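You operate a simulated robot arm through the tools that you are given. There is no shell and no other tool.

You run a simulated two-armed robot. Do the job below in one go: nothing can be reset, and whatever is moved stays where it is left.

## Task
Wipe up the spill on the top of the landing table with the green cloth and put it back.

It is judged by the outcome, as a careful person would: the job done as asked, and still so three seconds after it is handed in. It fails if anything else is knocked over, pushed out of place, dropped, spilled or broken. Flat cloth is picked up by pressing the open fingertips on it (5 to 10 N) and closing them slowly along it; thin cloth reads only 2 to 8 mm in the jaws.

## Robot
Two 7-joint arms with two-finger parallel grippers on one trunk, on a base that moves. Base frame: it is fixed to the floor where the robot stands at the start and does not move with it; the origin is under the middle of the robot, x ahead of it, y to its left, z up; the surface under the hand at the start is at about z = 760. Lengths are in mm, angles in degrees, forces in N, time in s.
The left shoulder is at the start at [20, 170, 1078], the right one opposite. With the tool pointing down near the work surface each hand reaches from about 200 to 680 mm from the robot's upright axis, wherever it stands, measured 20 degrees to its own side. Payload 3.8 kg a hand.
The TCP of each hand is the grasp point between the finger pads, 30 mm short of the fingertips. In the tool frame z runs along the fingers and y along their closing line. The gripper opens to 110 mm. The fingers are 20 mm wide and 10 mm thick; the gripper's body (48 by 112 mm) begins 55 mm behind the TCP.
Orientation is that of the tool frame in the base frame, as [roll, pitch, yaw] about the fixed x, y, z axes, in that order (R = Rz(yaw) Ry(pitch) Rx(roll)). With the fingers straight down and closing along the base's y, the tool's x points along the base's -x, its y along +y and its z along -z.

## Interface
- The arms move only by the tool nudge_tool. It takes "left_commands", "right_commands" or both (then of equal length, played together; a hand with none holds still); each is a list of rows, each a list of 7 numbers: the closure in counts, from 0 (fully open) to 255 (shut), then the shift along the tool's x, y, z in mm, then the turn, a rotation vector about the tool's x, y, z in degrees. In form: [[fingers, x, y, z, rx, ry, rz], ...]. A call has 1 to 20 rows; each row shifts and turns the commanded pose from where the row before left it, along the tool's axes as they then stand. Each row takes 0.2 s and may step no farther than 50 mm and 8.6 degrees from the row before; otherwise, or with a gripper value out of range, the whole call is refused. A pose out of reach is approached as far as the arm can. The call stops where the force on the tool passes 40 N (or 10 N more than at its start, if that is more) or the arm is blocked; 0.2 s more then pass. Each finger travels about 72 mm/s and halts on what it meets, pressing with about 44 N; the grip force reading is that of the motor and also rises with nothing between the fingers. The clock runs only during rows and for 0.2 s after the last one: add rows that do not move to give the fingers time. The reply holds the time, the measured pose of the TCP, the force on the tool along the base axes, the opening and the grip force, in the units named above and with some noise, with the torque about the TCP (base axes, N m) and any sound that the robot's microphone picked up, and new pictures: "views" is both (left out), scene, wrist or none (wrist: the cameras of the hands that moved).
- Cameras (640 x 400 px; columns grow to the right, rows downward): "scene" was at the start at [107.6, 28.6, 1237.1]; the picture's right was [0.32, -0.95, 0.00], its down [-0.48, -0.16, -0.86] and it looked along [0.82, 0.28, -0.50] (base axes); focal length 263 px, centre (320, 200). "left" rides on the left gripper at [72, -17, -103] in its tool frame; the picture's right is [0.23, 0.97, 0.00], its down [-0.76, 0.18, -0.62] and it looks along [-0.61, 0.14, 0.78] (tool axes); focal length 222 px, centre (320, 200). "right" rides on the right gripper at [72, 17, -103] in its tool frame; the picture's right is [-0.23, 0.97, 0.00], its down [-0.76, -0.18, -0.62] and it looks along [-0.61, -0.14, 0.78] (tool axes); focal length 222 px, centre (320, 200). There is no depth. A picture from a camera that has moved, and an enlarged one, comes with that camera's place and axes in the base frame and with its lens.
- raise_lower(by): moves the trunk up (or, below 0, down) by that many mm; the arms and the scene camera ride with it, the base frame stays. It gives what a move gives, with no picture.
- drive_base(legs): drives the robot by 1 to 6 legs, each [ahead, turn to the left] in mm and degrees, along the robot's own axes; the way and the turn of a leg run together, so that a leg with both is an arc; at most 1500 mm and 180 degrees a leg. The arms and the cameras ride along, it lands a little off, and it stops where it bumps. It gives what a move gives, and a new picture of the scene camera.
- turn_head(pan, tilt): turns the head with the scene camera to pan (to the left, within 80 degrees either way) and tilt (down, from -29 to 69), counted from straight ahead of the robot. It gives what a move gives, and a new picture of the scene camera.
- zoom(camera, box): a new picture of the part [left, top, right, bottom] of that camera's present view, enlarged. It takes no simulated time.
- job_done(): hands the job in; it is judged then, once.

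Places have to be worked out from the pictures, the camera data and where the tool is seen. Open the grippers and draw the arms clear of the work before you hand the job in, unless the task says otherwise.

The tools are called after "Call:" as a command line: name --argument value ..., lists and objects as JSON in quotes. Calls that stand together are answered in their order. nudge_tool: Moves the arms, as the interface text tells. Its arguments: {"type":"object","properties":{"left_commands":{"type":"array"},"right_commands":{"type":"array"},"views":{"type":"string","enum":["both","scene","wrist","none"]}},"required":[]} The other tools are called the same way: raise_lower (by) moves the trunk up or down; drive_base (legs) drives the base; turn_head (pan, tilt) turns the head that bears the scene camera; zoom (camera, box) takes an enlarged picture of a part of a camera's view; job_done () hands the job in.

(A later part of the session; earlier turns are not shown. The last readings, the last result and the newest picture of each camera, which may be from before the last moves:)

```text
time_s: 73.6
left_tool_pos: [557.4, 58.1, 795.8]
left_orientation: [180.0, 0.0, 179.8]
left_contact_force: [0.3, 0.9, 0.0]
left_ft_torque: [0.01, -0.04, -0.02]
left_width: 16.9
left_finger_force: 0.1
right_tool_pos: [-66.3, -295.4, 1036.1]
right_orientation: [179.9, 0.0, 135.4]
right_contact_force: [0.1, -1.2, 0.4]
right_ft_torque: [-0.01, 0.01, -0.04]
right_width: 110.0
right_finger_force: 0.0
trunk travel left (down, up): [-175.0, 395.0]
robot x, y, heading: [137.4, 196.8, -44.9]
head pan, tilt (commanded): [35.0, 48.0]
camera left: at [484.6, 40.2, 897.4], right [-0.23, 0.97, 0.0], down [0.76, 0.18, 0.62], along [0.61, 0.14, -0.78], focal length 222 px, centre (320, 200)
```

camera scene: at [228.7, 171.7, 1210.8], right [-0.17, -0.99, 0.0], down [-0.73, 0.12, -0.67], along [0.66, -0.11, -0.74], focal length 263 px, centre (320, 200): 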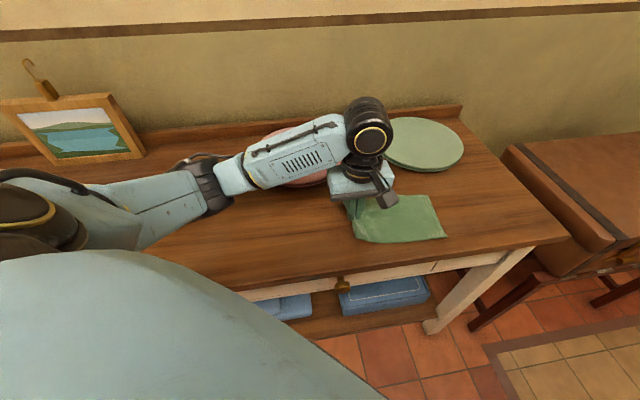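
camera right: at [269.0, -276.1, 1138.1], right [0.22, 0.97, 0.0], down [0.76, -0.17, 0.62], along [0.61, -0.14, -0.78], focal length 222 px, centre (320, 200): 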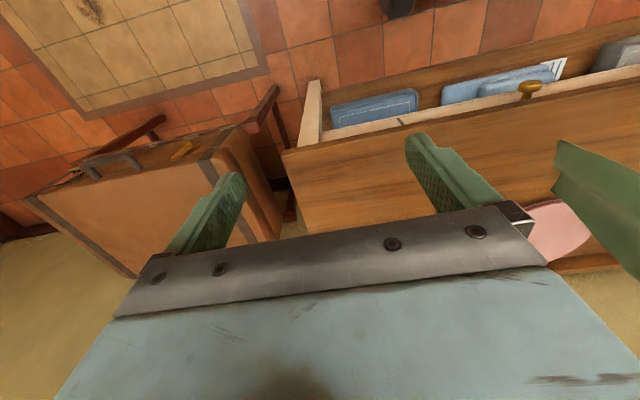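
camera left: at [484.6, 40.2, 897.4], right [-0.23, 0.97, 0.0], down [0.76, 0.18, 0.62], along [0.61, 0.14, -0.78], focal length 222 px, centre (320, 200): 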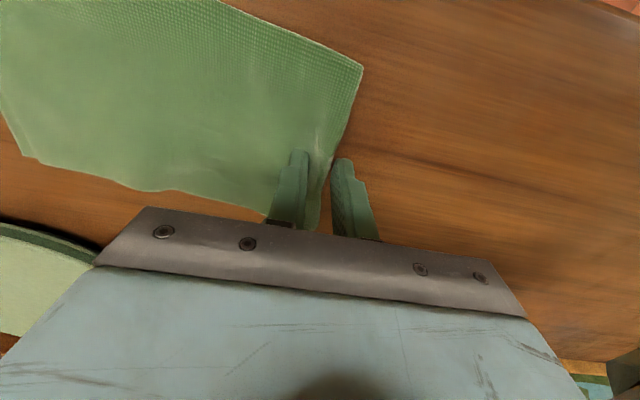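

The jaws are open and the force dropped to zero. It looks as if the short flap has tucked under at the left end. I lift the hand clear to see how the cloth lies.

Call:
nudge_tool --left_commands '[[180, 0, 0, 0, 0, 0, 0], [160, 0, 0, -10, 0, 0, 0], [139, 0, 0, -30, 0, 0, 0], [139, 0, 0, -40, 0, 0, 0], [139, 0, 30, -40, 0, 0, 0], [139, 0, 40, -20, 0, 0, 0], [139, 0, 40, 0, 0, 0, 0], [139, 0, 40, 0, 0, 0, 0], [139, 0, 0, 0, 0, 0, 0]]' --views "both"

Call:
zoom --camera "scene" --box '[330, 175, 470, 262]'

Call:
zoom --camera "left" --box '[60, 0, 380, 200]'

```text
time_s: 75.6
left_tool_pos: [555.7, 208.2, 935.5]
left_orientation: [180.0, 0.0, 179.9]
left_contact_force: [0.3, 0.1, -0.7]
left_ft_torque: [-0.01, 0.03, -0.04]
left_width: 50.2
left_finger_force: 0.1
right_tool_pos: [-66.1, -296.1, 1034.1]
right_orientation: [180.0, 0.0, 135.4]
right_contact_force: [0.4, -1.1, 0.1]
right_ft_torque: [0.01, -0.04, 0.01]
right_width: 110.1
right_finger_force: 0.0
trunk travel left (down, up): [-175.0, 395.0]
robot x, y, heading: [132.6, 196.8, -44.7]
head pan, tilt (commanded): [35.0, 48.0]
camera scene: at [228.9, 171.4, 1210.7], right [-0.17, -0.99, 0.0], down [-0.73, 0.12, -0.67], along [0.66, -0.11, -0.74], focal length 263 px, centre (320, 200)
camera left: at [483.2, 190.2, 1037.1], right [-0.23, 0.97, 0.0], down [0.76, 0.18, 0.62], along [0.61, 0.14, -0.78], focal length 222 px, centre (320, 200)
```

scene: 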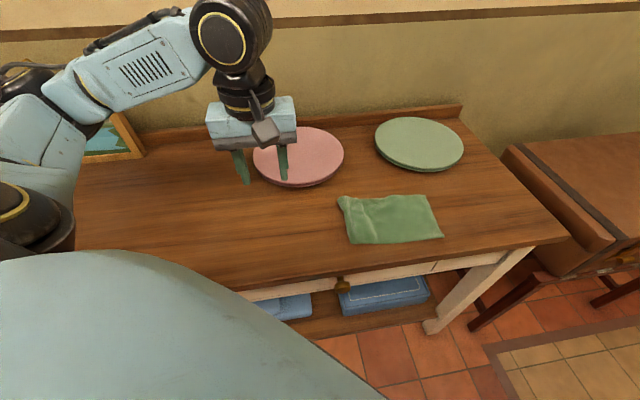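
left: 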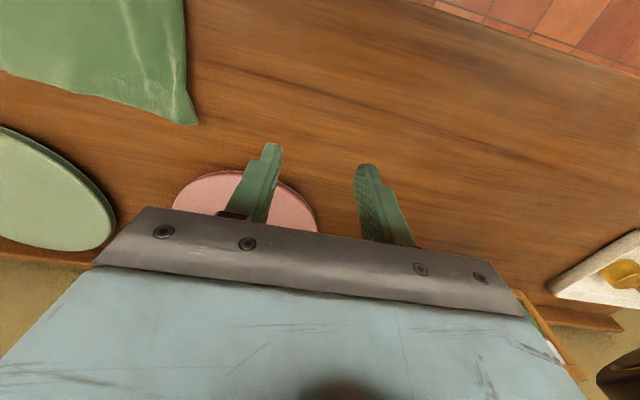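

```text
4.57 times, centred on (400, 218) of scene
camera zoom: at [228.9, 171.4, 1210.7], right [-0.17, -0.99, 0.0], down [-0.73, 0.12, -0.67], along [0.66, -0.11, -0.74], focal length 1201 px, centre (-46, 115)
```

zoom: 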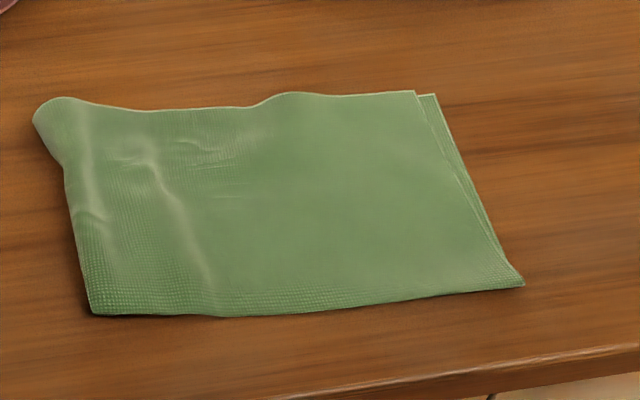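

```text
2.00 times, centred on (220, 100) of left
camera zoom: at [483.2, 190.2, 1037.1], right [-0.23, 0.97, 0.0], down [0.76, 0.18, 0.62], along [0.61, 0.14, -0.78], focal length 444 px, centre (520, 400)
```

zoom: 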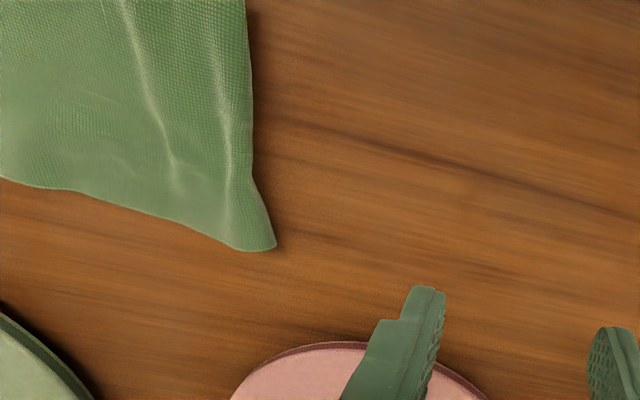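

The cloth's left 55 mm has folded under itself; the rest lies where it belongs. I'll fix that by picking the cloth up at its right end, letting the fold drop out, and laying it down from the left. First I move over the right end, nearly closing the jaws to a 24 mm gap and turning 5° to match the cloth.

Call:
nudge_tool --left_commands '[[150, 1.3, -40, 0, 0, 0, 0], [165, 1.3, -40, 0, 0, 0, 0], [180, 1.3, -40, 0, 0, 0, 0], [199, 1.3, -40, 0, 0, 0, 0], [199, 1.3, -40, 0, 0, 0, 0], [199, 1.3, -40, 0, 0, 0, 0], [199, 1.3, -40, 0, 0, 0, 0], [199, 1.3, -38, 0, 0, 0, 0], [199, 0, 0, 30, 0, 0, 5], [199, 0, 0, 40, 0, 0, 0], [199, 0, 0, 0, 0, 0, 0]]' --views "both"

Call:
zoom --camera "left" --box '[160, 0, 480, 200]'

```text
time_s: 78.0
left_tool_pos: [546.3, -109.8, 863.5]
left_orientation: [180.0, -0.1, 174.9]
left_contact_force: [0.4, -0.2, 0.3]
left_ft_torque: [-0.03, 0.0, -0.02]
left_width: 24.3
left_finger_force: 0.1
right_tool_pos: [-66.4, -296.2, 1035.7]
right_orientation: [-180.0, 0.0, 135.3]
right_contact_force: [0.2, 0.6, 1.1]
right_ft_torque: [0.0, 0.0, 0.0]
right_width: 110.1
right_finger_force: 0.1
trunk travel left (down, up): [-175.0, 395.0]
robot x, y, heading: [137.0, 202.0, -44.5]
head pan, tilt (commanded): [35.0, 48.0]
camera scene: at [228.8, 171.7, 1210.8], right [-0.17, -0.99, 0.0], down [-0.73, 0.12, -0.67], along [0.66, -0.11, -0.74], focal length 263 px, centre (320, 200)
camera left: at [472.4, -120.8, 966.4], right [-0.14, 0.99, 0.0], down [0.77, 0.11, 0.62], along [0.62, 0.09, -0.78], focal length 222 px, centre (320, 200)
```

scene: 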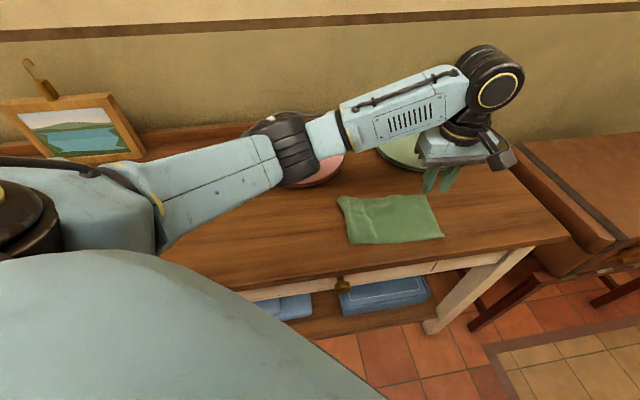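
left: 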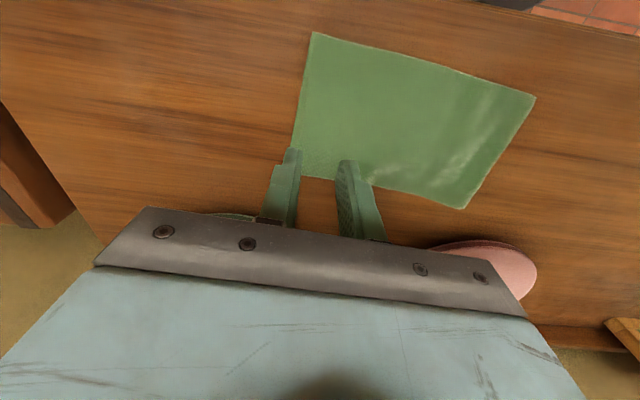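

```text
2.00 times, centred on (320, 100) of left
camera zoom: at [472.4, -120.8, 966.4], right [-0.14, 0.99, 0.0], down [0.77, 0.11, 0.62], along [0.62, 0.09, -0.78], focal length 444 px, centre (320, 400)
```

zoom: 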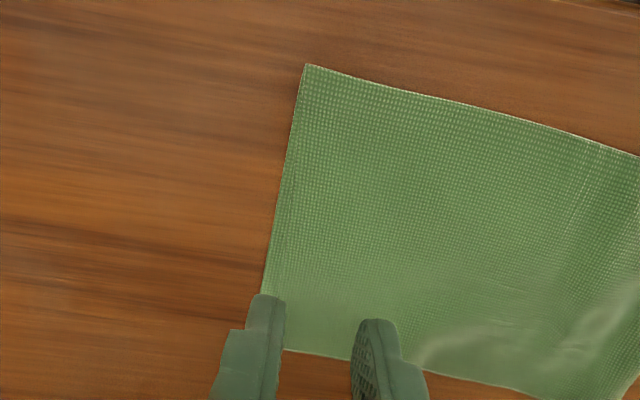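

The right finger lines up with the cloth's right edge (y ≈ −132). I shift 3 mm inward and descend to light contact.

Call:
nudge_tool --left_commands '[[199, 2, 3, 30, 0, 0, 0], [199, 0, 0, 30, 0, 0, 0], [199, 0, 0, 7, 0, 0, 0], [199, 0, 0, 2, 0, 0, 0], [199, 0, 0, 1, 0, 0, 0], [199, 0, 0, 0, 0, 0, 0]]' --views "wrist"

```text
time_s: 79.4
left_tool_pos: [545.1, -107.5, 795.8]
left_orientation: [180.0, 0.0, 174.9]
left_contact_force: [0.3, -0.6, 0.0]
left_ft_torque: [0.03, 0.0, 0.03]
left_width: 24.3
left_finger_force: 0.1
right_tool_pos: [-66.3, -294.9, 1035.2]
right_orientation: [180.0, -0.1, 135.4]
right_contact_force: [0.7, 0.1, 0.5]
right_ft_torque: [0.01, -0.02, 0.01]
right_width: 110.0
right_finger_force: 0.1
trunk travel left (down, up): [-175.0, 395.0]
robot x, y, heading: [131.8, 202.7, -44.6]
head pan, tilt (commanded): [35.0, 48.0]
camera left: at [471.0, -118.1, 897.3], right [-0.14, 0.99, 0.0], down [0.77, 0.11, 0.62], along [0.62, 0.09, -0.78], focal length 222 px, centre (320, 200)
```

left: 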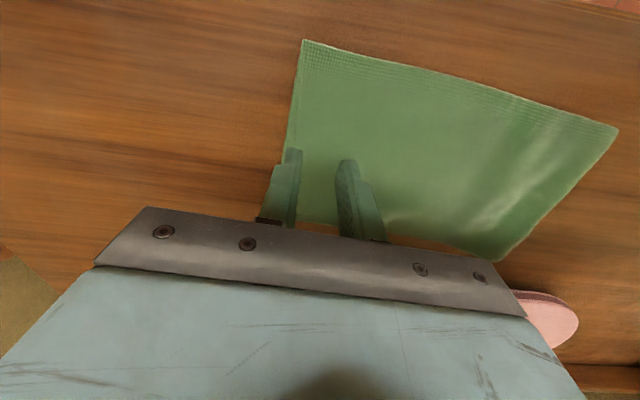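

The right fingertip sits right at the edge, so I move another 4 mm inward and continue to contact.

Call:
nudge_tool --left_commands '[[199, 0, 4, 0, 0, 0, 0], [199, 0, 0, 1.5, 0, 0, 0], [199, 0, 0, 1, 0, 0, 0], [199, 0, 0, 1, 0, 0, 0], [199, 0, 0, 0, 0, 0, 0]]' --views "none"

```text
time_s: 80.6
left_tool_pos: [545.8, -103.1, 792.7]
left_orientation: [180.0, 0.1, 175.0]
left_contact_force: [-0.3, 0.2, 3.6]
left_ft_torque: [-0.04, 0.0, 0.0]
left_width: 24.3
left_finger_force: 0.1
right_tool_pos: [-65.5, -294.8, 1034.5]
right_orientation: [-180.0, 0.0, 135.4]
right_contact_force: [0.0, 0.7, -0.7]
right_ft_torque: [0.05, 0.0, -0.02]
right_width: 110.1
right_finger_force: 0.1
trunk travel left (down, up): [-175.0, 395.0]
robot x, y, heading: [135.8, 202.4, -44.9]
head pan, tilt (commanded): [35.0, 48.0]
```

Contact at 3.6 N. I press a little more and close slowly.

Call:
nudge_tool --left_commands '[[199, 0, 0, 0.6, 0, 0, 0], [204, 0, 0, 0, 0, 0, 0], [209, 0, 0, 0, 0, 0, 0], [214, 0, 0, 0, 0, 0, 0], [219, 0, 0, 0, 0, 0, 0], [224, 0, 0, 0, 0, 0, 0]]' --views "wrist"

```text
time_s: 82.0
left_tool_pos: [544.3, -102.1, 791.9]
left_orientation: [179.9, 0.1, 174.9]
left_contact_force: [0.1, 1.4, 9.6]
left_ft_torque: [-0.09, 0.0, 0.0]
left_width: 12.2
left_finger_force: 0.1
right_tool_pos: [-66.7, -295.6, 1033.8]
right_orientation: [180.0, 0.0, 135.4]
right_contact_force: [-0.4, 0.4, 0.5]
right_ft_torque: [-0.03, 0.0, -0.02]
right_width: 109.6
right_finger_force: 0.0
trunk travel left (down, up): [-175.0, 395.0]
robot x, y, heading: [136.6, 198.4, -44.4]
head pan, tilt (commanded): [35.0, 48.0]
camera left: at [471.3, -113.5, 894.5], right [-0.14, 0.99, 0.0], down [0.77, 0.11, 0.62], along [0.62, 0.09, -0.78], focal length 222 px, centre (320, 200)
```

left: 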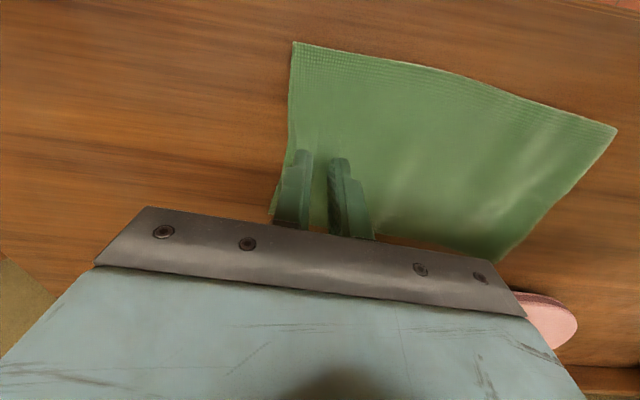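

The force is 9.6 N and a ridge is forming at the right edge. I close fully and let the grip settle.

Call:
nudge_tool --left_commands '[[229, 0, 0, 0, 0, 0, 0], [234, 0, 0, 0, 0, 0, 0], [239, 0, 0, 0, 0, 0, 0], [244, 0, 0, 0, 0, 0, 0], [250, 0, 0, 0, 0, 0, 0], [255, 0, 0, 0, 0, 0, 0], [255, 0, 0, 0, 0, 0, 0], [255, 0, 0, 0, 0, 0, 0]]' --views "wrist"

Call:
zoom --camera "left" --box '[220, 30, 420, 240]'

```text
time_s: 83.8
left_tool_pos: [547.4, -102.6, 793.3]
left_orientation: [-180.0, 0.1, 175.0]
left_contact_force: [0.3, -3.3, 11.1]
left_ft_torque: [-0.16, 0.03, 0.0]
left_width: 0.0
left_finger_force: 38.2
right_tool_pos: [-66.1, -295.8, 1035.3]
right_orientation: [179.9, -0.1, 135.4]
right_contact_force: [0.3, 0.0, -0.6]
right_ft_torque: [-0.01, -0.01, 0.01]
right_width: 110.1
right_finger_force: 0.1
trunk travel left (down, up): [-175.0, 395.0]
robot x, y, heading: [133.6, 195.7, -44.7]
head pan, tilt (commanded): [35.0, 48.0]
camera left: at [471.1, -113.9, 894.5], right [-0.14, 0.99, 0.0], down [0.77, 0.11, 0.62], along [0.62, 0.09, -0.78], focal length 222 px, centre (320, 200)
```

left: 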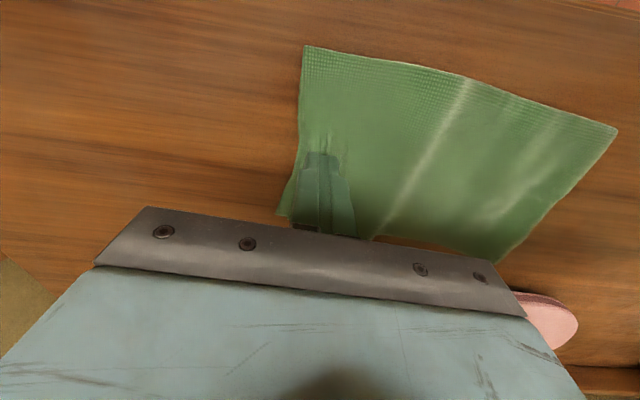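

```text
1.90 times, centred on (320, 135) of left
camera zoom: at [471.1, -113.9, 894.5], right [-0.14, 0.99, 0.0], down [0.77, 0.11, 0.62], along [0.62, 0.09, -0.78], focal length 423 px, centre (320, 324)
```

zoom: 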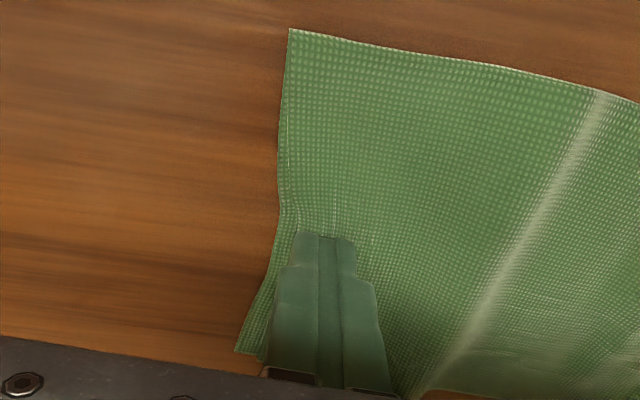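

The jaws read 0.0 mm, so the small gap failed to catch cloth and only rippled it. I lift, reopen to 50 mm and look again.

Call:
nudge_tool --left_commands '[[235, 0, 0, 0, 0, 0, 0], [215, 0, 0, -3, 0, 0, 0], [180, 0, 0, -20, 0, 0, 0], [139, 0, 8, -30, 0, 0, 0], [139, 0, 0, 0, 0, 0, 0]]' --views "both"

Call:
zoom --camera "left" --box '[220, 30, 540, 230]'

Call:
zoom --camera "scene" --box '[330, 175, 470, 262]'

```text
time_s: 85.0
left_tool_pos: [546.9, -94.3, 844.6]
left_orientation: [179.8, 0.0, 174.9]
left_contact_force: [-0.7, -1.2, -0.5]
left_ft_torque: [0.05, 0.01, -0.02]
left_width: 49.9
left_finger_force: 0.0
right_tool_pos: [-66.8, -294.2, 1034.7]
right_orientation: [-179.9, 0.1, 135.5]
right_contact_force: [-0.5, 0.0, -0.5]
right_ft_torque: [0.01, 0.01, 0.01]
right_width: 110.1
right_finger_force: 0.0
trunk travel left (down, up): [-175.0, 395.0]
robot x, y, heading: [136.2, 196.1, -44.3]
head pan, tilt (commanded): [35.0, 48.0]
camera scene: at [228.8, 171.6, 1210.7], right [-0.17, -0.99, 0.0], down [-0.73, 0.12, -0.67], along [0.66, -0.11, -0.74], focal length 263 px, centre (320, 200)
camera left: at [472.4, -105.4, 946.7], right [-0.14, 0.99, 0.0], down [0.77, 0.11, 0.62], along [0.62, 0.09, -0.78], focal length 222 px, centre (320, 200)
```

scene: 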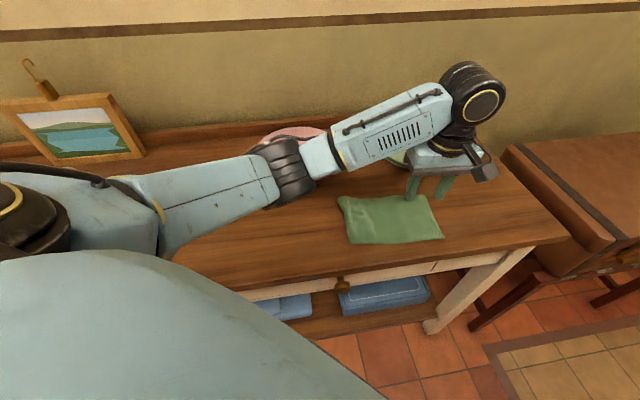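
left: 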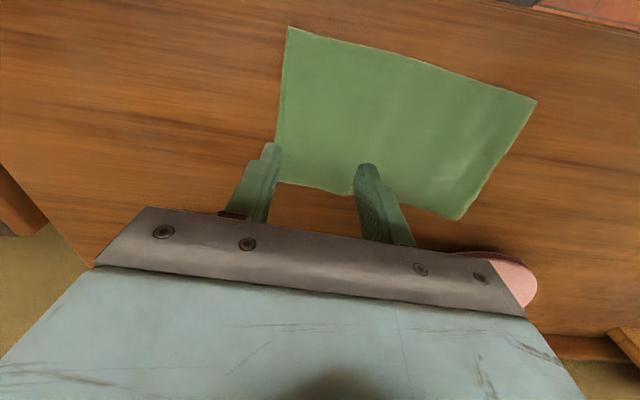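

```text
2.00 times, centred on (380, 130) of left
camera zoom: at [472.4, -105.4, 946.7], right [-0.14, 0.99, 0.0], down [0.77, 0.11, 0.62], along [0.62, 0.09, -0.78], focal length 444 px, centre (200, 340)
```

zoom: 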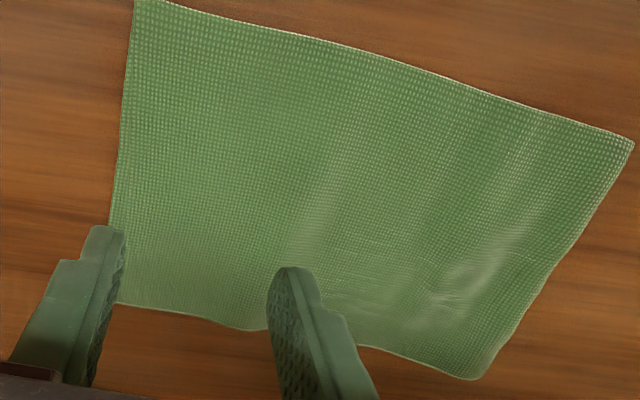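

```text
4.57 times, centred on (400, 218) of scene
camera zoom: at [228.8, 171.6, 1210.7], right [-0.17, -0.99, 0.0], down [-0.73, 0.12, -0.67], along [0.66, -0.11, -0.74], focal length 1201 px, centre (-46, 115)
```

zoom: 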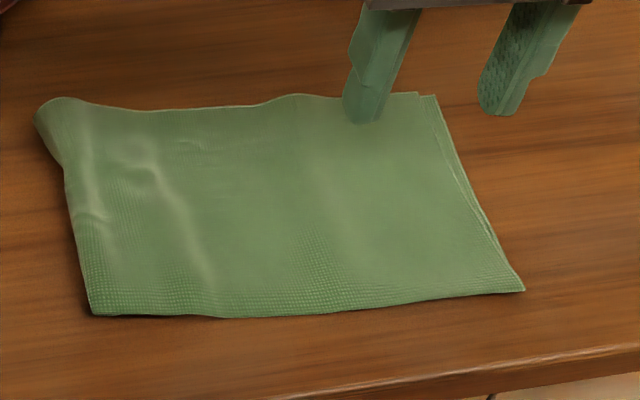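

The cloth relaxed back to how it was. Now with a 50 mm gap, I place the right finger just inside the edge and descend again.

Call:
nudge_tool --left_commands '[[139, 3, 3, 25, 0, 0, 0], [139, 0, 0, 22, 0, 0, 0], [139, 0, 0, 3, 0, 0, 0], [139, 0, 0, 1.5, 0, 0, 0], [139, 0, 0, 1, 0, 0, 0], [139, 0, 0, 0, 0, 0, 0]]' --views "none"

```text
time_s: 86.4
left_tool_pos: [543.9, -92.7, 791.5]
left_orientation: [-179.9, 0.1, 174.9]
left_contact_force: [1.0, 0.7, 5.6]
left_ft_torque: [-0.13, -0.03, 0.02]
left_width: 49.8
left_finger_force: 0.1
right_tool_pos: [-66.4, -294.1, 1033.3]
right_orientation: [179.9, 0.0, 135.4]
right_contact_force: [0.2, 0.0, -0.8]
right_ft_torque: [0.0, 0.0, 0.02]
right_width: 110.0
right_finger_force: 0.2
trunk travel left (down, up): [-175.0, 395.0]
robot x, y, heading: [136.7, 198.1, -44.7]
head pan, tilt (commanded): [35.0, 48.0]
```

Contact at 5.6 N. I press slightly more and close slowly, watching the ridge.

Call:
nudge_tool --left_commands '[[142, 0, 0, 0.5, 0, 0, 0], [148, 0, 0, 0, 0, 0, 0], [154, 0, 0, 0, 0, 0, 0], [160, 0, 0, 0, 0, 0, 0], [166, 0, 0, 0, 0, 0, 0], [172, 0, 0, 0, 0, 0, 0], [178, 0, 0, 0, 0, 0, 0], [184, 0, 0, 0, 0, 0, 0]]' --views "wrist"

```text
time_s: 88.2
left_tool_pos: [543.8, -90.9, 790.8]
left_orientation: [-179.9, 0.1, 174.9]
left_contact_force: [-0.6, 1.1, 17.2]
left_ft_torque: [-0.27, 0.05, -0.02]
left_width: 29.4
left_finger_force: 0.0
right_tool_pos: [-67.5, -294.9, 1035.6]
right_orientation: [180.0, 0.1, 135.4]
right_contact_force: [-0.2, 0.4, 0.6]
right_ft_torque: [0.01, 0.0, -0.03]
right_width: 109.9
right_finger_force: 0.1
trunk travel left (down, up): [-175.0, 395.0]
robot x, y, heading: [135.5, 201.4, -44.5]
head pan, tilt (commanded): [35.0, 48.0]
camera left: at [469.0, -102.1, 894.4], right [-0.14, 0.99, 0.0], down [0.77, 0.11, 0.62], along [0.62, 0.09, -0.78], focal length 222 px, centre (320, 200)
```

left: 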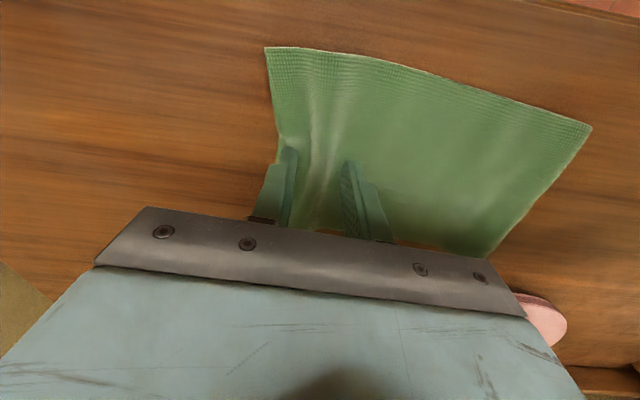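

A ridge is forming between the fingers this time. The force is 17 N, so I ease up 0.6 mm and continue closing slowly.

Call:
nudge_tool --left_commands '[[187, 0, 0, -0.6, 0, 0, 0], [193, 0, 0, 0, 0, 0, 0], [199, 0, 0, 0, 0, 0, 0], [205, 0, 0, 0, 0, 0, 0], [211, 0, 0, 0, 0, 0, 0], [217, 0, 0, 0, 0, 0, 0], [223, 0, 0, 0, 0, 0, 0], [229, 0, 0, 0, 0, 0, 0]]' --views "wrist"

```text
time_s: 90.0
left_tool_pos: [543.3, -92.4, 792.5]
left_orientation: [180.0, 0.1, 174.9]
left_contact_force: [-0.7, -0.4, 11.5]
left_ft_torque: [-0.08, -0.02, 0.0]
left_width: 11.1
left_finger_force: 0.0
right_tool_pos: [-65.9, -295.0, 1035.2]
right_orientation: [-179.9, 0.0, 135.4]
right_contact_force: [0.5, -0.1, 0.7]
right_ft_torque: [0.02, -0.01, -0.01]
right_width: 110.0
right_finger_force: 0.0
trunk travel left (down, up): [-175.0, 395.0]
robot x, y, heading: [133.8, 197.1, -44.6]
head pan, tilt (commanded): [35.0, 48.0]
camera left: at [469.3, -102.6, 894.5], right [-0.14, 0.99, 0.0], down [0.77, 0.11, 0.62], along [0.62, 0.09, -0.78], focal length 222 px, centre (320, 200)
```

left: 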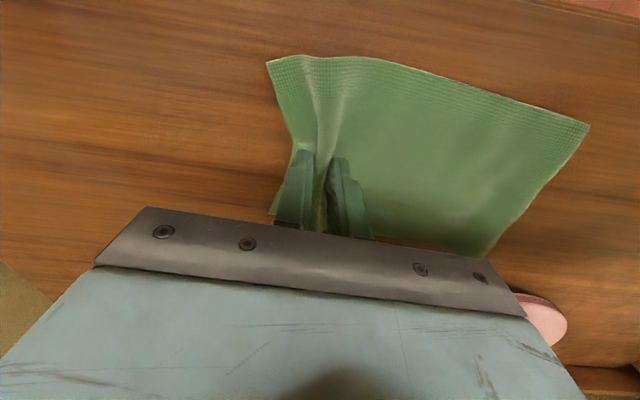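

The fold stands between the jaws now. I close the rest of the way and let it settle.

Call:
nudge_tool --left_commands '[[235, 0, 0, 0, 0, 0, 0], [241, 0, 0, 0, 0, 0, 0], [248, 0, 0, 0, 0, 0, 0], [255, 0, 0, 0, 0, 0, 0], [255, 0, 0, 0, 0, 0, 0], [255, 0, 0, 0, 0, 0, 0]]' --views "wrist"

```text
time_s: 91.4
left_tool_pos: [544.6, -91.1, 792.0]
left_orientation: [180.0, 0.2, 174.8]
left_contact_force: [1.5, 0.1, 11.5]
left_ft_torque: [-0.04, -0.02, -0.02]
left_width: 2.9
left_finger_force: 43.4
right_tool_pos: [-67.2, -294.7, 1035.8]
right_orientation: [-180.0, 0.0, 135.3]
right_contact_force: [-0.9, -1.0, 0.3]
right_ft_torque: [-0.03, -0.02, 0.01]
right_width: 110.2
right_finger_force: 0.0
trunk travel left (down, up): [-175.0, 395.0]
robot x, y, heading: [133.8, 200.8, -44.7]
head pan, tilt (commanded): [35.0, 48.0]
camera left: at [469.4, -102.5, 894.4], right [-0.14, 0.99, 0.0], down [0.77, 0.11, 0.62], along [0.62, 0.09, -0.78], focal length 222 px, centre (320, 200)
```

left: 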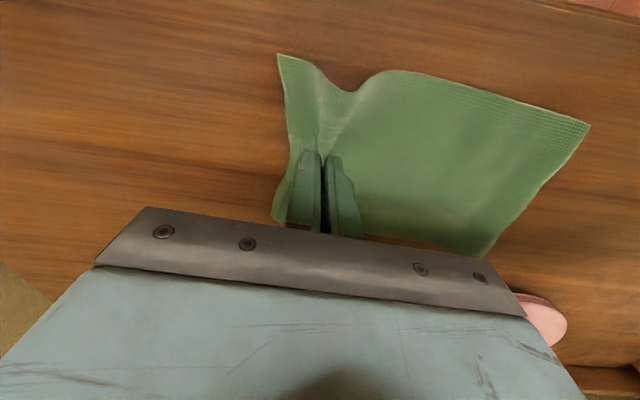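

2.9 mm in the jaws again, so the right end is held. I lift straight up to let the tucked end drop out, and turn the hand back square.

Call:
nudge_tool --left_commands '[[255, 0, 0, -15, 0, 0, 0], [255, 0, 0, -30, 0, 0, 0], [255, 0, 0, -36, 0, 0, 0], [255, 0, 0, -36, 0, 0, 0], [255, 0, 0, -36, 0, 0, 0], [255, 0, 0, -36, 0, 0, 0], [255, 0, 0, -36, 0, 0, 0], [255, 0, 0, -20, 0, 0, -5], [255, 0, 0, 0, 0, 0, 0], [255, 0, 0, 0, 0, 0, 0]]' --views "both"

Call:
zoom --camera "scene" --box '[340, 20, 540, 240]'

```text
time_s: 93.6
left_tool_pos: [545.1, -91.6, 1036.3]
left_orientation: [180.0, 0.0, 179.9]
left_contact_force: [-0.8, 0.5, -0.4]
left_ft_torque: [0.04, -0.02, -0.03]
left_width: 3.0
left_finger_force: 42.5
right_tool_pos: [-65.9, -294.4, 1035.3]
right_orientation: [-180.0, 0.0, 135.5]
right_contact_force: [-0.5, 0.8, 0.1]
right_ft_torque: [0.01, 0.01, -0.04]
right_width: 110.1
right_finger_force: 0.1
trunk travel left (down, up): [-175.0, 395.0]
robot x, y, heading: [136.4, 199.6, -44.8]
head pan, tilt (commanded): [35.0, 48.0]
camera scene: at [228.8, 171.7, 1210.8], right [-0.17, -0.99, 0.0], down [-0.73, 0.12, -0.67], along [0.66, -0.11, -0.74], focal length 263 px, centre (320, 200)
camera left: at [470.9, -110.0, 1138.8], right [-0.23, 0.97, 0.0], down [0.76, 0.18, 0.62], along [0.61, 0.14, -0.78], focal length 222 px, centre (320, 200)
```

scene: 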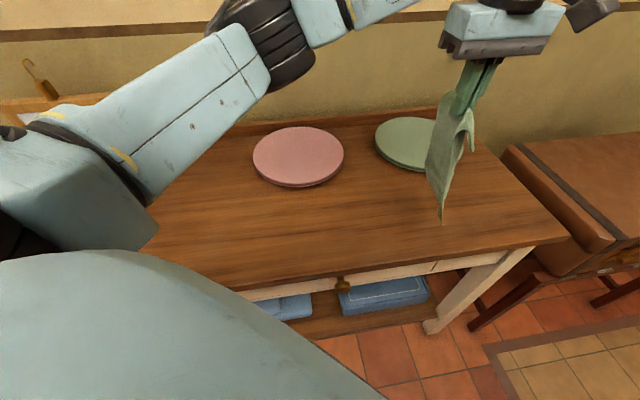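
left: 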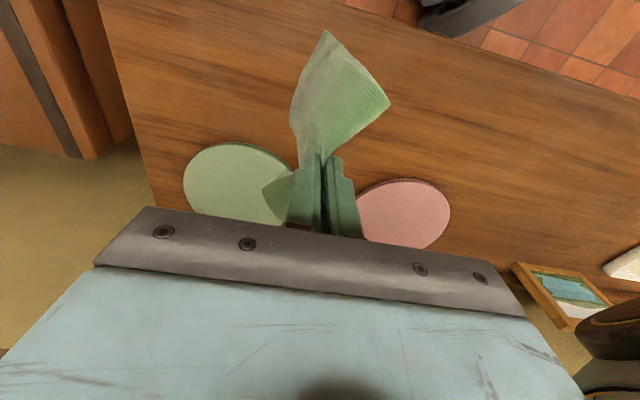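

```text
1.82 times, centred on (440, 130) of scene
camera zoom: at [228.8, 171.7, 1210.8], right [-0.17, -0.99, 0.0], down [-0.73, 0.12, -0.67], along [0.66, -0.11, -0.74], focal length 478 px, centre (102, 327)
```

zoom: 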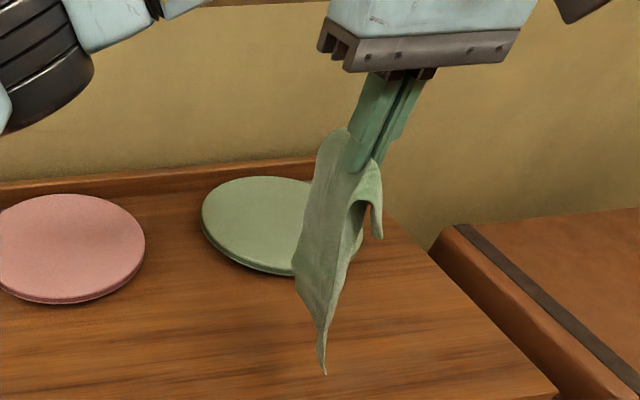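

The cloth hangs full length again with the fold dropped out. I carry it left to above its original left edge, lower until its end touches, and start laying it toward the right.

Call:
nudge_tool --left_commands '[[255, -2.2, 36.5, 0, 0, 0, 0], [255, -2.2, 36.5, 0, 0, 0, 0], [255, -2.2, 36.5, 0, 0, 0, 0], [255, -2.2, 36.5, 0, 0, 0, 0], [255, -2.2, 36.5, 0, 0, 0, 0], [255, -2.2, 36.5, 0, 0, 0, 0], [255, 0, 0, 0, 0, 0, 0], [255, 0, 0, 0, 0, 0, 0], [255, 0, 0, 28, 0, 0, 0], [255, 0, 0, 28, 0, 0, 0], [255, 0, 0, 0, 0, 0, 0], [255, 0, 0, 0, 0, 0, 0]]' --views "both"

Call:
zoom --camera "left" --box '[200, 0, 440, 200]'

```text
time_s: 96.2
left_tool_pos: [557.0, 126.8, 980.4]
left_orientation: [-179.9, 0.0, 179.9]
left_contact_force: [0.0, 0.5, -0.2]
left_ft_torque: [0.01, 0.01, -0.01]
left_width: 2.7
left_finger_force: 43.4
right_tool_pos: [-65.3, -295.3, 1034.3]
right_orientation: [180.0, 0.0, 135.4]
right_contact_force: [0.1, 0.0, 0.0]
right_ft_torque: [-0.02, -0.02, 0.02]
right_width: 109.7
right_finger_force: 0.1
trunk travel left (down, up): [-175.0, 395.0]
robot x, y, heading: [132.9, 202.6, -44.8]
head pan, tilt (commanded): [35.0, 48.0]
camera scene: at [228.9, 171.7, 1210.8], right [-0.17, -0.99, 0.0], down [-0.73, 0.12, -0.67], along [0.66, -0.11, -0.74], focal length 263 px, centre (320, 200)
camera left: at [484.3, 109.0, 1082.3], right [-0.23, 0.97, 0.0], down [0.76, 0.18, 0.62], along [0.61, 0.14, -0.78], focal length 222 px, centre (320, 200)
```

scene: 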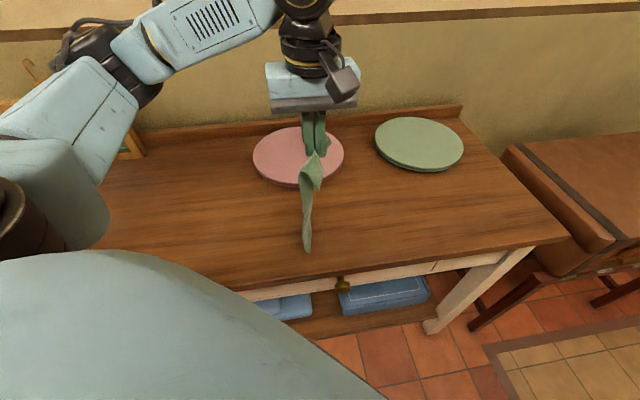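
left: 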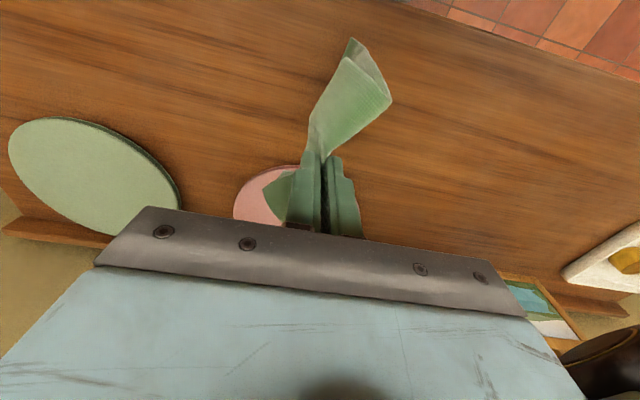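

```text
2.00 times, centred on (320, 100) of left
camera zoom: at [484.3, 109.0, 1082.3], right [-0.23, 0.97, 0.0], down [0.76, 0.18, 0.62], along [0.61, 0.14, -0.78], focal length 444 px, centre (320, 400)
```

zoom: 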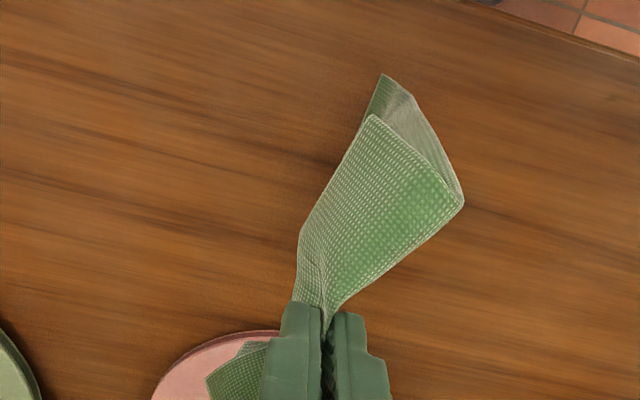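

The end hangs just above the table near y ≈ 125. I lay it down toward the right, halfway first, to check that the end lands properly.

Call:
nudge_tool --left_commands '[[255, 0, 0, 10, 0, 0, 0], [255, 0, 0, 8, 0, 0, 0], [255, 0, -14, 14, 0, 0, 0], [255, 0, -14, 14, 0, 0, 0], [255, 0, -15, 14, 0, 0, 0], [255, 0, -15, 14, 0, 0, 0], [255, 0, -16, 14, 0, 0, 0], [255, 0, 0, 0, 0, 0, 0]]' --views "both"

Call:
zoom --camera "left" --box '[260, 0, 500, 200]'

Call:
zoom --camera "scene" --box '[270, 120, 450, 250]'

```text
time_s: 98.0
left_tool_pos: [556.4, 52.3, 892.8]
left_orientation: [179.9, -0.1, 179.9]
left_contact_force: [-0.1, 0.7, 0.0]
left_ft_torque: [-0.01, 0.01, -0.02]
left_width: 2.8
left_finger_force: 42.7
right_tool_pos: [-66.5, -294.9, 1034.3]
right_orientation: [180.0, 0.0, 135.4]
right_contact_force: [-0.3, 0.0, -0.5]
right_ft_torque: [-0.01, 0.02, -0.01]
right_width: 109.9
right_finger_force: 0.1
trunk travel left (down, up): [-175.0, 395.0]
robot x, y, heading: [133.0, 203.4, -44.8]
head pan, tilt (commanded): [35.0, 48.0]
camera scene: at [228.8, 171.8, 1210.8], right [-0.17, -0.99, 0.0], down [-0.73, 0.12, -0.67], along [0.66, -0.11, -0.74], focal length 263 px, centre (320, 200)
camera left: at [483.6, 35.1, 994.9], right [-0.23, 0.97, 0.0], down [0.76, 0.18, 0.62], along [0.61, 0.14, -0.78], focal length 222 px, centre (320, 200)
```

scene: 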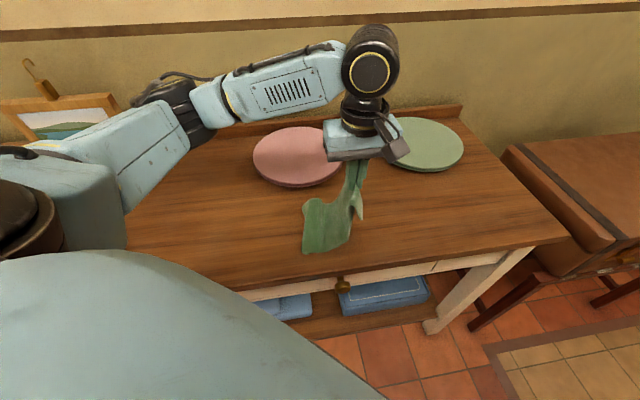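
left: 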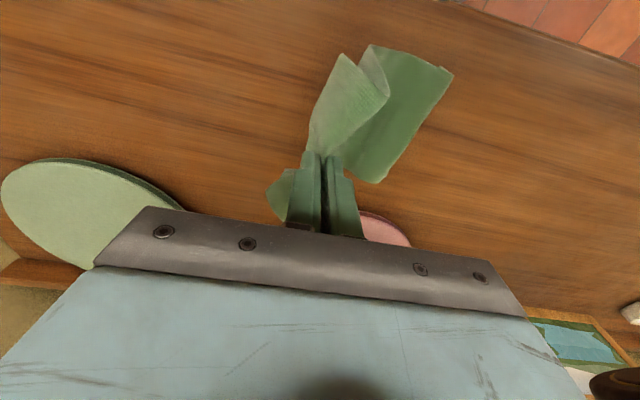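

```text
2.00 times, centred on (380, 100) of left
camera zoom: at [483.6, 35.1, 994.9], right [-0.23, 0.97, 0.0], down [0.76, 0.18, 0.62], along [0.61, 0.14, -0.78], focal length 444 px, centre (200, 400)
```

zoom: 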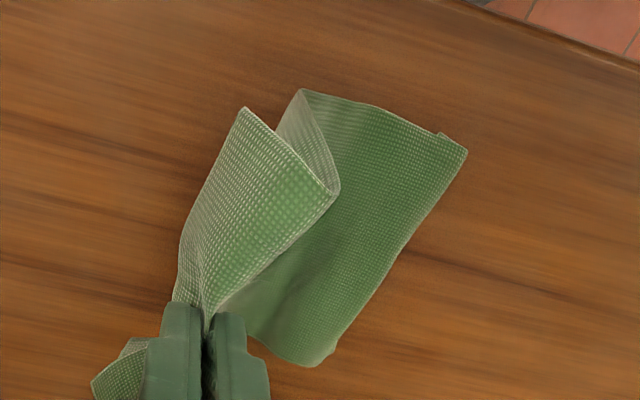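

```text
3.08 times, centred on (360, 185) of scene
camera zoom: at [228.8, 171.8, 1210.8], right [-0.17, -0.99, 0.0], down [-0.73, 0.12, -0.67], along [0.66, -0.11, -0.74], focal length 808 px, centre (197, 246)
```

zoom: 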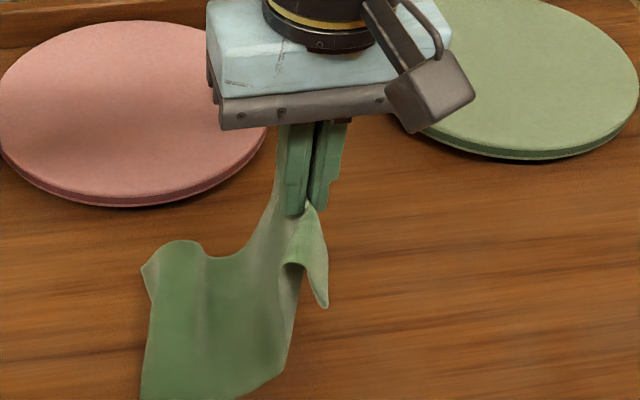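

The left end landed further out than planned (y ≈ 145–165). I keep the jaws slightly raised so the short flap stays free, and draw the cloth right until the end should sit at y ≈ 120.

Call:
nudge_tool --left_commands '[[255, 0, -17, 14, 0, 0, 0], [255, 0, -17, 14, 0, 0, 0], [255, 0, -17, 12, 0, 0, 0], [255, 0, -17, 10, 0, 0, 0], [255, 0, -16, 8, 0, 0, 0], [255, 0, -12, 4, 0, 0, 0], [255, 0, -8, 0, 0, 0, 0], [255, 0, -8, 0, 0, 0, 0], [255, 0, 0, 0, 0, 0, 0]]' --views "both"

Call:
zoom --camera "scene" --box '[290, 150, 470, 270]'

```text
time_s: 100.0
left_tool_pos: [557.3, -59.2, 831.0]
left_orientation: [-180.0, 0.0, 179.9]
left_contact_force: [0.2, 0.3, 0.1]
left_ft_torque: [0.02, -0.02, -0.04]
left_width: 2.7
left_finger_force: 42.9
right_tool_pos: [-65.8, -293.9, 1035.1]
right_orientation: [179.9, -0.1, 135.4]
right_contact_force: [0.0, -0.8, -0.2]
right_ft_torque: [0.01, -0.02, -0.01]
right_width: 110.1
right_finger_force: 0.0
trunk travel left (down, up): [-175.0, 395.0]
robot x, y, heading: [130.6, 197.1, -44.7]
head pan, tilt (commanded): [35.0, 48.0]
camera scene: at [228.8, 171.8, 1210.8], right [-0.17, -0.99, 0.0], down [-0.73, 0.12, -0.67], along [0.66, -0.11, -0.74], focal length 263 px, centre (320, 200)
camera left: at [484.5, -76.1, 932.8], right [-0.23, 0.97, 0.0], down [0.76, 0.18, 0.62], along [0.61, 0.14, -0.78], focal length 222 px, centre (320, 200)
```

scene: 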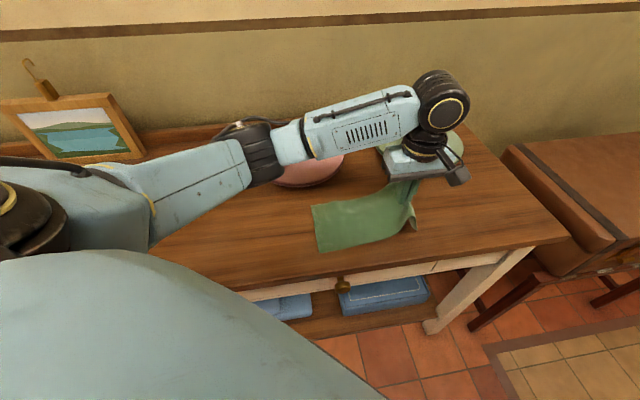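
left: 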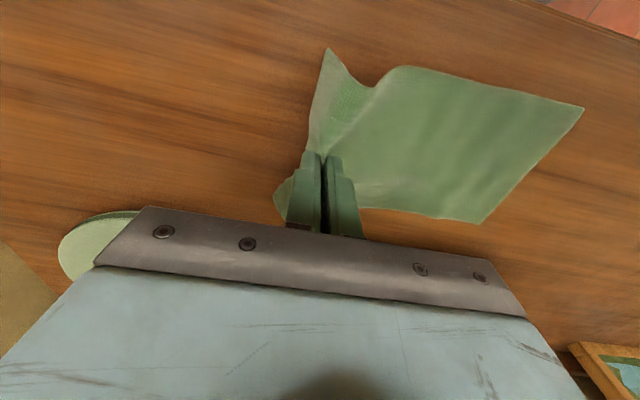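

```text
3.33 times, centred on (380, 210) of scene
camera zoom: at [228.8, 171.8, 1210.8], right [-0.17, -0.99, 0.0], down [-0.73, 0.12, -0.67], along [0.66, -0.11, -0.74], focal length 876 px, centre (120, 167)
```

zoom: 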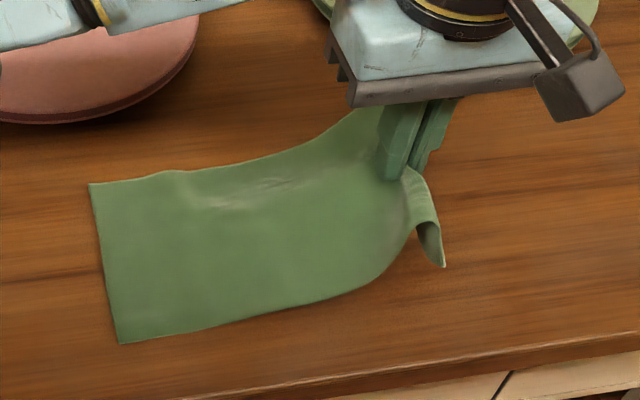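

The cloth is now unfolded with its left end at x 493–617, y ≈ 128, nearly its original place, and the short flap hangs outward on the right. I draw 7 mm more to the right and lower straight down.

Call:
nudge_tool --left_commands '[[255, 0, -4, 0, 0, 0, 0], [255, 0, -4, 0, 0, 0, 0], [255, 0, 0, 10, 0, 0, 0], [255, 0, 0, 10, 0, 0, 0], [255, 0, 0, 6, 0, 0, 0], [255, 0, 0, 4, 0, 0, 0], [255, 0, 0, 2, 0, 0, 0], [255, 0, 0, 0, 0, 0, 0]]' --views "both"

Call:
zoom --camera "scene" --box '[290, 150, 470, 270]'

```text
time_s: 101.8
left_tool_pos: [557.5, -67.0, 798.1]
left_orientation: [180.0, 0.0, 179.9]
left_contact_force: [0.5, -0.8, 0.5]
left_ft_torque: [0.02, 0.0, -0.08]
left_width: 2.8
left_finger_force: 42.8
right_tool_pos: [-65.0, -295.0, 1035.8]
right_orientation: [179.9, 0.0, 135.3]
right_contact_force: [0.4, -0.3, 0.1]
right_ft_torque: [-0.01, -0.01, 0.01]
right_width: 109.9
right_finger_force: 0.1
trunk travel left (down, up): [-175.0, 395.0]
robot x, y, heading: [133.9, 201.2, -44.5]
head pan, tilt (commanded): [35.0, 48.0]
camera scene: at [228.8, 171.7, 1210.8], right [-0.17, -0.99, 0.0], down [-0.73, 0.12, -0.67], along [0.66, -0.11, -0.74], focal length 263 px, centre (320, 200)
camera left: at [483.9, -84.8, 901.0], right [-0.23, 0.97, 0.0], down [0.76, 0.18, 0.62], along [0.61, 0.14, -0.78], focal length 222 px, centre (320, 200)
```

scene: 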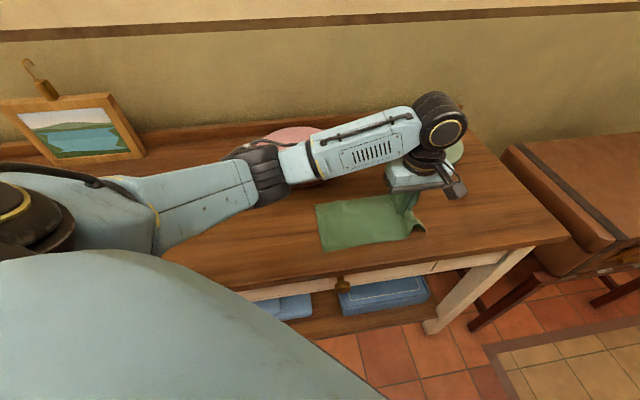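
left: 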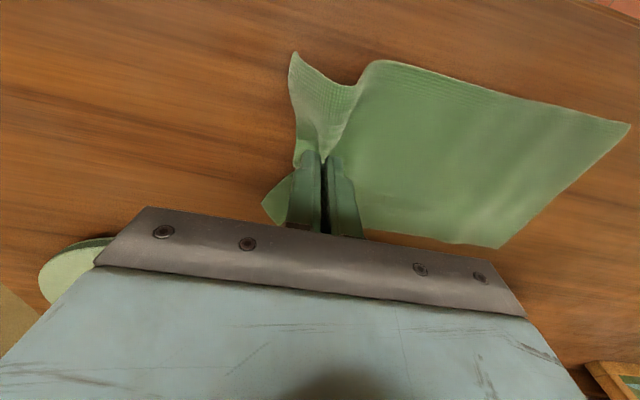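

```text
3.33 times, centred on (380, 210) of scene
camera zoom: at [228.8, 171.7, 1210.8], right [-0.17, -0.99, 0.0], down [-0.73, 0.12, -0.67], along [0.66, -0.11, -0.74], focal length 876 px, centre (120, 167)
```

zoom: 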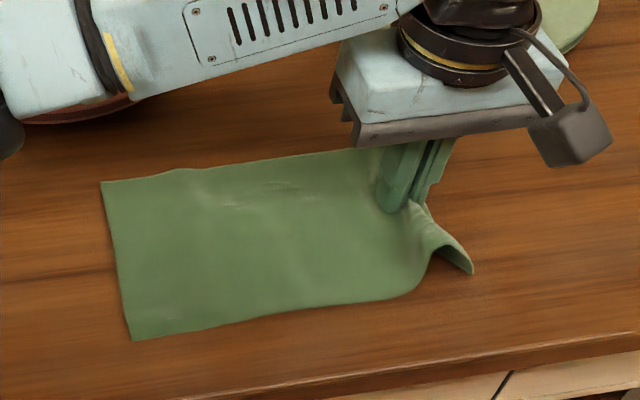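

The flap lies outward this time, with just the ridge standing in the jaws. I press down lightly before spreading it.

Call:
nudge_tool --left_commands '[[255, 0, 0, 2, 0, 0, 0], [255, 0, 0, 1.5, 0, 0, 0], [255, 0, 0, 1, 0, 0, 0], [255, 0, 0, 0, 0, 0, 0]]' --views "none"

```text
time_s: 102.8
left_tool_pos: [556.9, -67.3, 793.6]
left_orientation: [-180.0, 0.0, 179.8]
left_contact_force: [-0.6, -0.9, 0.7]
left_ft_torque: [0.02, 0.03, -0.05]
left_width: 2.9
left_finger_force: 42.2
right_tool_pos: [-65.6, -295.4, 1033.9]
right_orientation: [-180.0, 0.0, 135.3]
right_contact_force: [0.7, 0.7, 0.1]
right_ft_torque: [0.02, 0.0, -0.04]
right_width: 109.8
right_finger_force: 0.1
trunk travel left (down, up): [-175.0, 395.0]
robot x, y, heading: [138.7, 198.7, -44.7]
head pan, tilt (commanded): [35.0, 48.0]
```

Not touching firmly yet at z ≈ 793.6; I continue down in small steps.

Call:
nudge_tool --left_commands '[[255, 0, 0, 1, 0, 0, 0], [255, 0, 0, 0.8, 0, 0, 0], [255, 0, 0, 0, 0, 0, 0]]' --views "none"

```text
time_s: 103.6
left_tool_pos: [557.2, -66.6, 793.3]
left_orientation: [-179.9, 0.0, 179.9]
left_contact_force: [-0.5, 0.7, 7.1]
left_ft_torque: [0.0, -0.01, -0.03]
left_width: 2.9
left_finger_force: 43.1
right_tool_pos: [-66.3, -296.2, 1033.8]
right_orientation: [179.9, 0.0, 135.4]
right_contact_force: [-0.6, 0.3, 0.7]
right_ft_torque: [0.0, -0.01, 0.01]
right_width: 109.7
right_finger_force: 0.1
trunk travel left (down, up): [-175.0, 395.0]
robot x, y, heading: [134.3, 199.0, -44.7]
head pan, tilt (commanded): [35.0, 48.0]
```

7 N now. I open slowly while drifting right, so the left finger stays put and the right finger draws the ridge out.

Call:
nudge_tool --left_commands '[[248, 0, 0, 0, 0, 0, 0], [242, 0, -1.2, 0.2, 0, 0, 0], [236, 0, -1.3, 0.2, 0, 0, 0], [230, 0, -1.3, 0.2, 0, 0, 0], [224, 0, -1.3, 0.1, 0, 0, 0]]' --views "wrist"

```text
time_s: 104.8
left_tool_pos: [557.0, -70.8, 793.4]
left_orientation: [-179.9, 0.1, 180.0]
left_contact_force: [0.7, 2.5, 12.6]
left_ft_torque: [0.0, 0.05, -0.04]
left_width: 12.0
left_finger_force: 0.0
right_tool_pos: [-65.8, -294.7, 1035.3]
right_orientation: [179.9, 0.2, 135.4]
right_contact_force: [0.4, -0.1, -0.5]
right_ft_torque: [-0.01, -0.02, 0.03]
right_width: 110.0
right_finger_force: 0.1
trunk travel left (down, up): [-175.0, 395.0]
robot x, y, heading: [134.8, 199.5, -44.5]
head pan, tilt (commanded): [35.0, 48.0]
camera left: at [483.6, -88.8, 895.2], right [-0.23, 0.97, 0.0], down [0.76, 0.18, 0.62], along [0.61, 0.14, -0.78], focal length 222 px, centre (320, 200)
```

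left: 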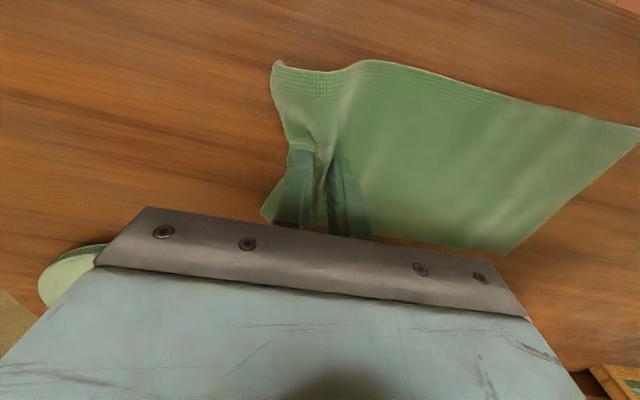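

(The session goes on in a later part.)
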